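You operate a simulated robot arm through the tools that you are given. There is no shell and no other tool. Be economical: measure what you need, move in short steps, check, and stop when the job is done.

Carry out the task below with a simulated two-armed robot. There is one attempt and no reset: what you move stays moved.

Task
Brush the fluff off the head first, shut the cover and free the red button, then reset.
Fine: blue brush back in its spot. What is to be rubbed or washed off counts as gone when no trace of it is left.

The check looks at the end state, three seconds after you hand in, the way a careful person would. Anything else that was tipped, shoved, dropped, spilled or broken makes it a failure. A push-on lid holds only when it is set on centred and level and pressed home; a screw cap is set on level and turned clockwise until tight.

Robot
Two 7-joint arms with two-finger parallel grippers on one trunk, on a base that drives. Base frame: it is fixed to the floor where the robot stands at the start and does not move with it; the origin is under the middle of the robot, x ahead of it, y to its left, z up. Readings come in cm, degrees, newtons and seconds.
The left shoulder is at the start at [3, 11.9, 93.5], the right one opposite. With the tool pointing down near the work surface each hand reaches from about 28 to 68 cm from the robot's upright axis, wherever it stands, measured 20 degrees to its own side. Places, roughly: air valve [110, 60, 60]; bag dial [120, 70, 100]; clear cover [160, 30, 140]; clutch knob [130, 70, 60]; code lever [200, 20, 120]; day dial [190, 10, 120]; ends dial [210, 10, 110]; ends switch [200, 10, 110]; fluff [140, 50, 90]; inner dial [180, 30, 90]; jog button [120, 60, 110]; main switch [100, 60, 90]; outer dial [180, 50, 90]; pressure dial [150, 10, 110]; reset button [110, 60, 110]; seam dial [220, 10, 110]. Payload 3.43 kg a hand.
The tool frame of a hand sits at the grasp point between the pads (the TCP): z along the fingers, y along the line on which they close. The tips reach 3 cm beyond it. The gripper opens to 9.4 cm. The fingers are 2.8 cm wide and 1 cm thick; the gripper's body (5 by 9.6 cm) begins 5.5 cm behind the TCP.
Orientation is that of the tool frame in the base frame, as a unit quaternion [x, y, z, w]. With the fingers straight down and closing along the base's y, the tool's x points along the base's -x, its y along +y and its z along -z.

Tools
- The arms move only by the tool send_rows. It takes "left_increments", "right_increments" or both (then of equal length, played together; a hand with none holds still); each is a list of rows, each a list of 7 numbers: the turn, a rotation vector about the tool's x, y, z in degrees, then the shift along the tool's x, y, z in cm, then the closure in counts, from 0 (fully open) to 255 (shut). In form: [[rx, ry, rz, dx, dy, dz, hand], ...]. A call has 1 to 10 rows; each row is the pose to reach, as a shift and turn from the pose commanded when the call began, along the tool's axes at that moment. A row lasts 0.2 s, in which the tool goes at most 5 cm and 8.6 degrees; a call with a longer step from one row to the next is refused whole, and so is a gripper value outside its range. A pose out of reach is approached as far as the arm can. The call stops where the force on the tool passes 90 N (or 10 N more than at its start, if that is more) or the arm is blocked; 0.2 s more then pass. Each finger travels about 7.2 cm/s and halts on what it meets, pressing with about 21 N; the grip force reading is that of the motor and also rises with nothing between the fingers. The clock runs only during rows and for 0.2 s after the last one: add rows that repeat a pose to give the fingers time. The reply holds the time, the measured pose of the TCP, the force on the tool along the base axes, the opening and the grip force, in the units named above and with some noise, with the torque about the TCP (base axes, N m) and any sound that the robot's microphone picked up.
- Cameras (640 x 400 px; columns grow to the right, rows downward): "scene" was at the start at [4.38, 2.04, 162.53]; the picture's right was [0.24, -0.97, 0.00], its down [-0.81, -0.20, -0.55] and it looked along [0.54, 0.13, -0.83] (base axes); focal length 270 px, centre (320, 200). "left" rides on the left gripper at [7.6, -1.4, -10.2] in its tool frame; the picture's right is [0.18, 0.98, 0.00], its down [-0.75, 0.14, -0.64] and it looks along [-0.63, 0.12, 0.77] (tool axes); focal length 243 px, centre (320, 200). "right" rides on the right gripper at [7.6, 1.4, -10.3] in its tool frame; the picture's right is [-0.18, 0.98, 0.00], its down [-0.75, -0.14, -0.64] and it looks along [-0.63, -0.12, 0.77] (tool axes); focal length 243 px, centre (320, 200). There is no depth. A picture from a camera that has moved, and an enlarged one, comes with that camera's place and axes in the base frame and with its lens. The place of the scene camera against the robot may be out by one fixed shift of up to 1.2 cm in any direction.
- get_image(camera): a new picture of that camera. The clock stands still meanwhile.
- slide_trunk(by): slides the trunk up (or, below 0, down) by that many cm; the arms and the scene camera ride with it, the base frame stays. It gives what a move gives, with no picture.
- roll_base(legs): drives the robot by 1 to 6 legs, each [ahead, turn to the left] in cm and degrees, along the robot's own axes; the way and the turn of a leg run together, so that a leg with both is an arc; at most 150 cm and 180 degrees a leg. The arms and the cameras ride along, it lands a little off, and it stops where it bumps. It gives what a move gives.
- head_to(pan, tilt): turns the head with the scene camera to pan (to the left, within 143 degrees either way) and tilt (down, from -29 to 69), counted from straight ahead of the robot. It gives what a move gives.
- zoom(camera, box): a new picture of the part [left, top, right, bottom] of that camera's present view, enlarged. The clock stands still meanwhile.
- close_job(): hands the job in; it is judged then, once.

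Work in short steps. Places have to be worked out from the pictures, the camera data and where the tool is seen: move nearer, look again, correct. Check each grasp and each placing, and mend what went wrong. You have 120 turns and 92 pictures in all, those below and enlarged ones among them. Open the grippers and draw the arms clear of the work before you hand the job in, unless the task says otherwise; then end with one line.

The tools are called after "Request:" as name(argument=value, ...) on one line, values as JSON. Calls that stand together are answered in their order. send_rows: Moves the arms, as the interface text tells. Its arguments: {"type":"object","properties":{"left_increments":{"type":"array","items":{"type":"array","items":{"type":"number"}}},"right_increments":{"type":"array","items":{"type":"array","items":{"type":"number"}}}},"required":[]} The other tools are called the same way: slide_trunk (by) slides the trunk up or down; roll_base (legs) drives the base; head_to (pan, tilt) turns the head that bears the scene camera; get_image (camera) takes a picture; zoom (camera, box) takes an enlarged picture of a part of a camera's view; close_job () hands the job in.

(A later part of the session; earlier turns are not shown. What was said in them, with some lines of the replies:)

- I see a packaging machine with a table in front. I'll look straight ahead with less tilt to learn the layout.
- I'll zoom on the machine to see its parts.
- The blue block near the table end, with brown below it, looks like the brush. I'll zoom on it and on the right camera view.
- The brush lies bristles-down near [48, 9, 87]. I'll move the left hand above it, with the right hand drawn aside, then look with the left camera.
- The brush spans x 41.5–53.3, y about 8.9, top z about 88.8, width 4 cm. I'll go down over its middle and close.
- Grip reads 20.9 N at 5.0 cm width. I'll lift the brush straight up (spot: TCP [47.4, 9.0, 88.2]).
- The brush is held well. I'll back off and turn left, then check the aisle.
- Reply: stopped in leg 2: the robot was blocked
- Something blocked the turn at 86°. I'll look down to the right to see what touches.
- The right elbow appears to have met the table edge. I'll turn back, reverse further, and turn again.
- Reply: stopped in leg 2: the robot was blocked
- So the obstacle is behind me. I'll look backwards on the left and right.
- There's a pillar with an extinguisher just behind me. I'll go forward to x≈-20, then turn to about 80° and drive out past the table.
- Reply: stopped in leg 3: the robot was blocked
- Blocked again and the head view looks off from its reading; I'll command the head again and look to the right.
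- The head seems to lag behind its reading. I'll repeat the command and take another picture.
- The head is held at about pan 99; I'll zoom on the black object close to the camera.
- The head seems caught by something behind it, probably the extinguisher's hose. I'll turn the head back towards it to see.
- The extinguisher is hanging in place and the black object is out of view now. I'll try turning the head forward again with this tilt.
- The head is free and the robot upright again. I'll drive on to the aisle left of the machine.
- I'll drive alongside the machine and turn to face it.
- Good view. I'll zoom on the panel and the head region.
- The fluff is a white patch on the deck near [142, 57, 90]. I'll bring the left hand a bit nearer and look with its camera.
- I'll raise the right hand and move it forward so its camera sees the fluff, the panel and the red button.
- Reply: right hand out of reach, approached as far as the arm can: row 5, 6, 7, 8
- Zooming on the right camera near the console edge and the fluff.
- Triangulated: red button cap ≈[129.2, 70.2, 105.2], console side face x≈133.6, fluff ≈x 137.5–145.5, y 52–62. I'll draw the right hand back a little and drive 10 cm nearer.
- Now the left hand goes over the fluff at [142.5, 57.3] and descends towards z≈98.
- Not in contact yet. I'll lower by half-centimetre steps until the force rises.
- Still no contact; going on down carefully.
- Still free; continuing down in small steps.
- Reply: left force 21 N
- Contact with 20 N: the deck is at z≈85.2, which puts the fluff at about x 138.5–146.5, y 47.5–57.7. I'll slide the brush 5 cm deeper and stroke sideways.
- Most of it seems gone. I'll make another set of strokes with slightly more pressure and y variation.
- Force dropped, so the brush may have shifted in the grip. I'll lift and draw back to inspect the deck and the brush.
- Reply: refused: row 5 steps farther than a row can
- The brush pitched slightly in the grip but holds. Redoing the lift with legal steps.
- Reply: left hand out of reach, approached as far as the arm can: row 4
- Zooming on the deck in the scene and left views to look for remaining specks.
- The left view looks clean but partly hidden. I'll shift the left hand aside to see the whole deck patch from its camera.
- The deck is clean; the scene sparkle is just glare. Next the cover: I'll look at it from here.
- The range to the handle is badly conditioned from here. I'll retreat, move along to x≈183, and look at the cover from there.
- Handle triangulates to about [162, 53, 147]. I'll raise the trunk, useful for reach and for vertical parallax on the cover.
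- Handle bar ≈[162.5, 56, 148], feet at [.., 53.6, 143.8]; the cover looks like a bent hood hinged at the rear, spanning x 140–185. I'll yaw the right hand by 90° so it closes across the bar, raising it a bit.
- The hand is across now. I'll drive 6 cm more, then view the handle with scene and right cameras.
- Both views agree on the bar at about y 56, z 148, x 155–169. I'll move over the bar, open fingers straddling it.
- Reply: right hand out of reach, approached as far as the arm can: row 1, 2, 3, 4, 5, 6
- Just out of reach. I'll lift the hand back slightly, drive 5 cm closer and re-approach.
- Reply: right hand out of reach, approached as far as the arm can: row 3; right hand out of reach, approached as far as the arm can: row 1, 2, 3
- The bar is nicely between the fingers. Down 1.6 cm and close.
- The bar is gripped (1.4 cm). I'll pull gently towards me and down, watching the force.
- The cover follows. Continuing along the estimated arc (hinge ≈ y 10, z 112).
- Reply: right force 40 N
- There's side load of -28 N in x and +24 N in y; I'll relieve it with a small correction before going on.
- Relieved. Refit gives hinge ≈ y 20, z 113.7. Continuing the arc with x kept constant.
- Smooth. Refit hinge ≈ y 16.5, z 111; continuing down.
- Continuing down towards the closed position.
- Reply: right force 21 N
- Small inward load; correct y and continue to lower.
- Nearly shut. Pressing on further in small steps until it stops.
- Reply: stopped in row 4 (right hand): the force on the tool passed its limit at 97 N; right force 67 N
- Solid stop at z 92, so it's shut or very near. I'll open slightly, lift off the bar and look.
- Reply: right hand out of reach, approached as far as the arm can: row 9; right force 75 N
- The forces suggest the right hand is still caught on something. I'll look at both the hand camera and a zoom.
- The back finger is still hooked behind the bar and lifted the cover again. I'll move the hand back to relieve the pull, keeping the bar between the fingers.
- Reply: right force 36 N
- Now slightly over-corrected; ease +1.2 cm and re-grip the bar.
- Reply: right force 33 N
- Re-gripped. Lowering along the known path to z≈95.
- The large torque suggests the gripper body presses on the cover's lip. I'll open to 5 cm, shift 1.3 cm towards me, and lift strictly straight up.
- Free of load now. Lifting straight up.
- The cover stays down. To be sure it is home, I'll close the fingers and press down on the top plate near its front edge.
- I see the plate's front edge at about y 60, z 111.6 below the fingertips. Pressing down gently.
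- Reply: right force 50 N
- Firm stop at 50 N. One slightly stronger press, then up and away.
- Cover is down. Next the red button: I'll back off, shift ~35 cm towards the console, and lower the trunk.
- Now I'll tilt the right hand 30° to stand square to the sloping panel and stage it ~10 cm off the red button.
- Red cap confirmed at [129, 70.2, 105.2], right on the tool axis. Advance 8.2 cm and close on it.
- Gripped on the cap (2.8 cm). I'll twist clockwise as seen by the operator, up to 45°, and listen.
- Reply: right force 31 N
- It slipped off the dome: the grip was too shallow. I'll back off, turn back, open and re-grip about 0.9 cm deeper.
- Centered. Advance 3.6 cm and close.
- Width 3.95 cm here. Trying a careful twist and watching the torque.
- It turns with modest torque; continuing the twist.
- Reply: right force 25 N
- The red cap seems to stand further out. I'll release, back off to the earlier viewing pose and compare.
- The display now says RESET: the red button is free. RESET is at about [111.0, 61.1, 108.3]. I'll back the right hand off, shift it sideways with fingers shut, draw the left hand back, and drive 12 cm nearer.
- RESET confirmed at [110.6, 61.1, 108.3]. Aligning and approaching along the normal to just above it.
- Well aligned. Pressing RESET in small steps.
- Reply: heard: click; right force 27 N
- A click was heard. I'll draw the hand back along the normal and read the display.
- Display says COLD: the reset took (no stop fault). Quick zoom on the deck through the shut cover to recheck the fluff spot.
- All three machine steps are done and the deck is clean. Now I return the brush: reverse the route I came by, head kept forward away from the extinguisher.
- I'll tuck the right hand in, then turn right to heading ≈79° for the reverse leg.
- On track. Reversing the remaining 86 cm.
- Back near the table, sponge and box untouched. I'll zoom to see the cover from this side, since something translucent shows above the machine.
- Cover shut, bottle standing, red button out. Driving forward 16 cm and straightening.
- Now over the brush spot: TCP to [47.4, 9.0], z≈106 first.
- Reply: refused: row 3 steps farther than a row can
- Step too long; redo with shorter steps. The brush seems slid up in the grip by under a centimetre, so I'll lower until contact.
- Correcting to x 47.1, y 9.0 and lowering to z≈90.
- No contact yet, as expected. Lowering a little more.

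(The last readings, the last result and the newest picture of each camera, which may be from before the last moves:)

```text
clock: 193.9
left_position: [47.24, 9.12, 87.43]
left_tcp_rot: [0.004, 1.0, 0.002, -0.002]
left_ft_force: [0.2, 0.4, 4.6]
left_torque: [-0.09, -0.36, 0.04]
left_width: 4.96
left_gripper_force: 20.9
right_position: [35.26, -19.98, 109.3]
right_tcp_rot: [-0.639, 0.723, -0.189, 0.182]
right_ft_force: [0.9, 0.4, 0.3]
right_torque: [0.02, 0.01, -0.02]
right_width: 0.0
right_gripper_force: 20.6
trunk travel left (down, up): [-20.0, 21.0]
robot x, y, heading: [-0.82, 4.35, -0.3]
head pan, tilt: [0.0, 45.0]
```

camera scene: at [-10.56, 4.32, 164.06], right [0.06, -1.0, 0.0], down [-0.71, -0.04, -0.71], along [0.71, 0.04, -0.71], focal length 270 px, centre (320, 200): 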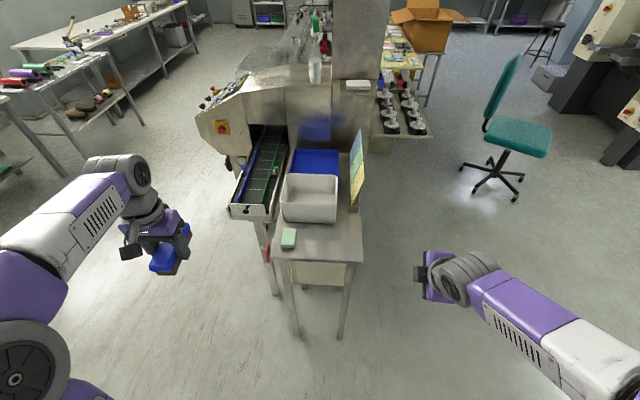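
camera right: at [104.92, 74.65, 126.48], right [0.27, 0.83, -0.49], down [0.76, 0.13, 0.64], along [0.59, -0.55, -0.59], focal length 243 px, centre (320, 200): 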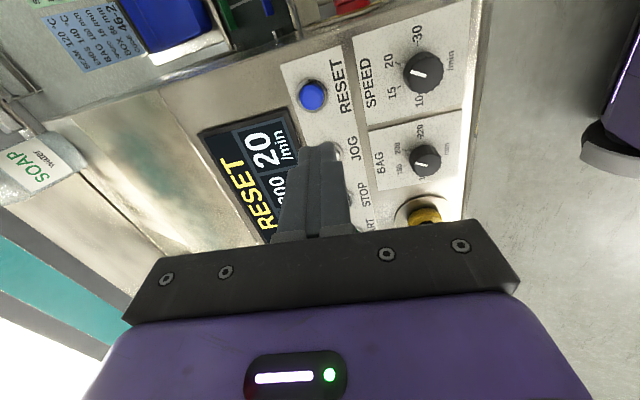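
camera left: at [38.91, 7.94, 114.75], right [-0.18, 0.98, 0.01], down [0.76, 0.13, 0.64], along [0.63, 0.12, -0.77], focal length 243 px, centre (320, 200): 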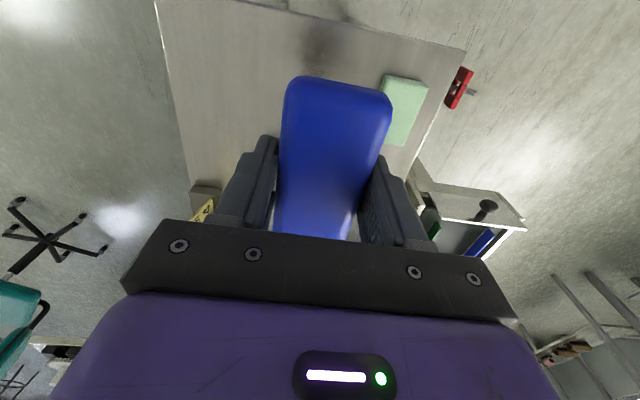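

Light contact at the far end. A touch lower to flatten it, then open and lift away.

Request:
send_rows(left_increments=[[0, 0, 0, 0, 0, 0.3, 255], [0, 0, 0, 0, 0, 0.4, 255], [0, 0, 0, 0, 0, 0.4, 200], [0, 0, 0, 0, 0, 0.4, 100], [0, 0, 0, 0, 0, 0.4, 0], [0, 0, 0, 0, 0, 0.4, 0]])

Request:
get_image(camera="left")

```text
clock: 195.3
left_position: [47.18, 9.17, 87.06]
left_tcp_rot: [0.002, 1.0, 0.002, -0.003]
left_ft_force: [0.2, 14.8, 14.4]
left_torque: [-0.36, -0.16, 0.15]
left_width: 8.55
left_gripper_force: 0.0
right_position: [35.32, -19.75, 109.55]
right_tcp_rot: [-0.638, 0.723, -0.191, 0.182]
right_ft_force: [0.5, -0.4, 0.3]
right_torque: [0.03, -0.02, 0.01]
right_width: 0.0
right_gripper_force: 21.0
trunk travel left (down, up): [-20.0, 21.0]
robot x, y, heading: [-0.64, 4.0, -0.2]
head pan, tilt: [0.0, 45.0]
```

```text
11 pictures are left
camera left: at [39.53, 7.71, 97.24], right [-0.18, 0.98, 0.0], down [0.76, 0.13, 0.64], along [0.63, 0.12, -0.77], focal length 243 px, centre (320, 200)
```

left: 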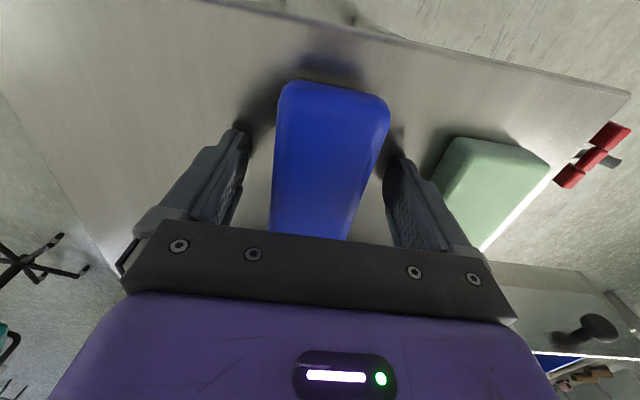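

Released; lifting straight up.

Request:
send_rows(left_increments=[[0, 0, 0, 0, 0, -0.5, 0], [0, 0, 0, 0, 0, -2, 0], [0, 0, 0, 0, 0, -5, 0], [0, 0, 0, 0, 0, -9, 0], [0, 0, 0, 0, 0, -13, 0], [0, 0, 0, 0, 0, -17, 0], [0, 0, 0, 0.5, 0, -19, 0]])

Request:
get_image(camera="left")

```text
clock: 196.9
left_position: [46.65, 8.83, 106.12]
left_tcp_rot: [0.003, 1.0, 0.002, -0.004]
left_ft_force: [0.1, 0.6, -1.0]
left_torque: [-0.02, -0.03, -0.04]
left_width: 9.43
left_gripper_force: 0.1
right_position: [35.32, -19.97, 109.33]
right_tcp_rot: [-0.639, 0.723, -0.19, 0.182]
right_ft_force: [-0.3, 0.5, -0.7]
right_torque: [0.03, 0.05, 0.0]
right_width: 0.0
right_gripper_force: 21.1
trunk travel left (down, up): [-20.0, 21.0]
robot x, y, heading: [-0.99, 4.16, -0.2]
head pan, tilt: [0.0, 45.0]
```

```text
10 pictures are left
camera left: at [39.08, 7.3, 116.32], right [-0.18, 0.98, 0.01], down [0.76, 0.13, 0.64], along [0.63, 0.12, -0.77], focal length 243 px, centre (320, 200)
```

left: 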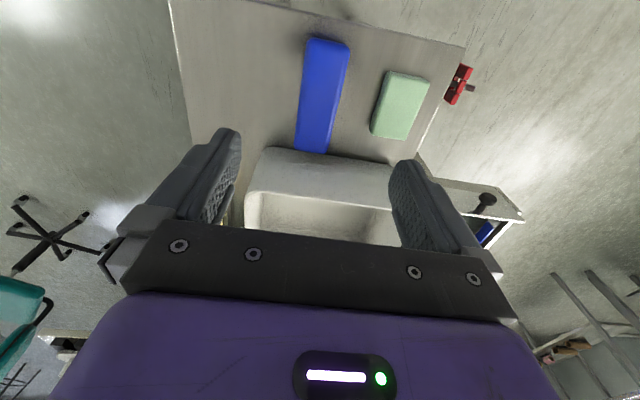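

Brush lies flat, within ~0.5 cm of its original place. Checking its far end against the white box.

Request:
zoom(camera="left", box=[250, 20, 450, 180])

```text
2.50 times, centred on (350, 100) of left
camera zoom: at [39.08, 7.3, 116.32], right [-0.18, 0.98, 0.01], down [0.76, 0.13, 0.64], along [0.63, 0.12, -0.77], focal length 606 px, centre (245, 450)
```

zoom: 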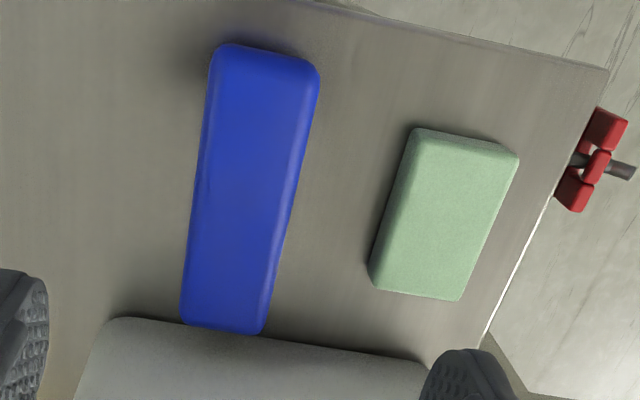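

Brush is in its spot with sponge and box undisturbed. I'll draw the left hand clear of the table and open the right gripper.

Request:
send_rows(left_increments=[[0, 0, 0, 2, 2, -3, 0], [0, 0, 0, 5, 5, -5, 0], [0, 0, 0, 8, 8, -5, 0], [0, 0, 0, 10, 12, -5, 0], [0, 0, 0, 11, 16, -5, 0], [0, 0, 0, 11, 20, -5, 0], [0, 0, 0, 11, 24, -5, 0]], right_increments=[[0, 0, 0, 0, 0, 0, 200], [0, 0, 0, 0, 0, 0, 150], [0, 0, 0, 0, 0, 0, 100], [0, 0, 0, 0, 0, 0, 50], [0, 0, 0, 0, 0, 0, 0], [0, 0, 0, 0, 0, 0, 0], [0, 0, 0, 0, 0, 0, 0]])

Request:
get_image(camera="scene")

```text
clock: 198.5
left_position: [36.03, 33.06, 111.16]
left_tcp_rot: [0.004, 1.0, 0.002, -0.003]
left_ft_force: [-0.2, -0.4, 0.5]
left_torque: [0.0, 0.01, -0.01]
left_width: 9.41
left_gripper_force: 0.1
right_position: [35.48, -19.97, 109.36]
right_tcp_rot: [-0.639, 0.723, -0.19, 0.181]
right_ft_force: [0.1, -0.1, 0.1]
right_torque: [0.0, -0.02, 0.01]
right_width: 9.41
right_gripper_force: 0.0
trunk travel left (down, up): [-20.0, 21.0]
robot x, y, heading: [-0.65, 3.77, -0.3]
head pan, tilt: [0.0, 45.0]
```

```text
8 pictures are left
camera scene: at [4.91, 4.46, 164.06], right [-0.01, -1.0, 0.0], down [-0.71, 0.0, -0.71], along [0.71, 0.0, -0.71], focal length 270 px, centre (320, 200)
```

scene: 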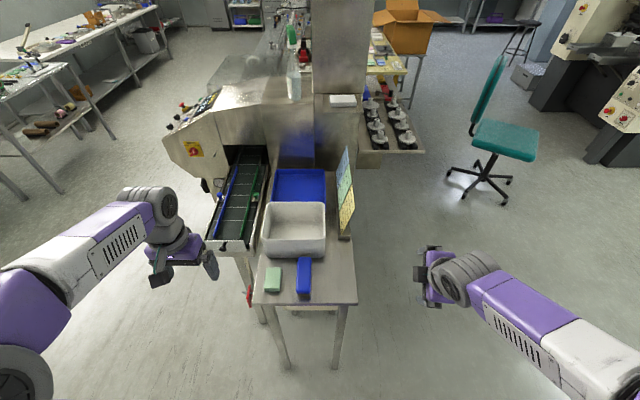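

Everything is in place and both arms are clear, so I'm handing in.

Request:
close_job()

```text
The job is handed in.
```

The job is handed in: I brushed the fluff off the head, shut the cover, freed the red button and pressed reset (the panel now reads COLD), and the blue brush lies within about half a centimetre of its original spot. On the way out I bumped the pillar behind the start position, and the robot's head seemed to snag by the fire extinguisher there; when I last looked, the extinguisher was still hanging on the pillar.
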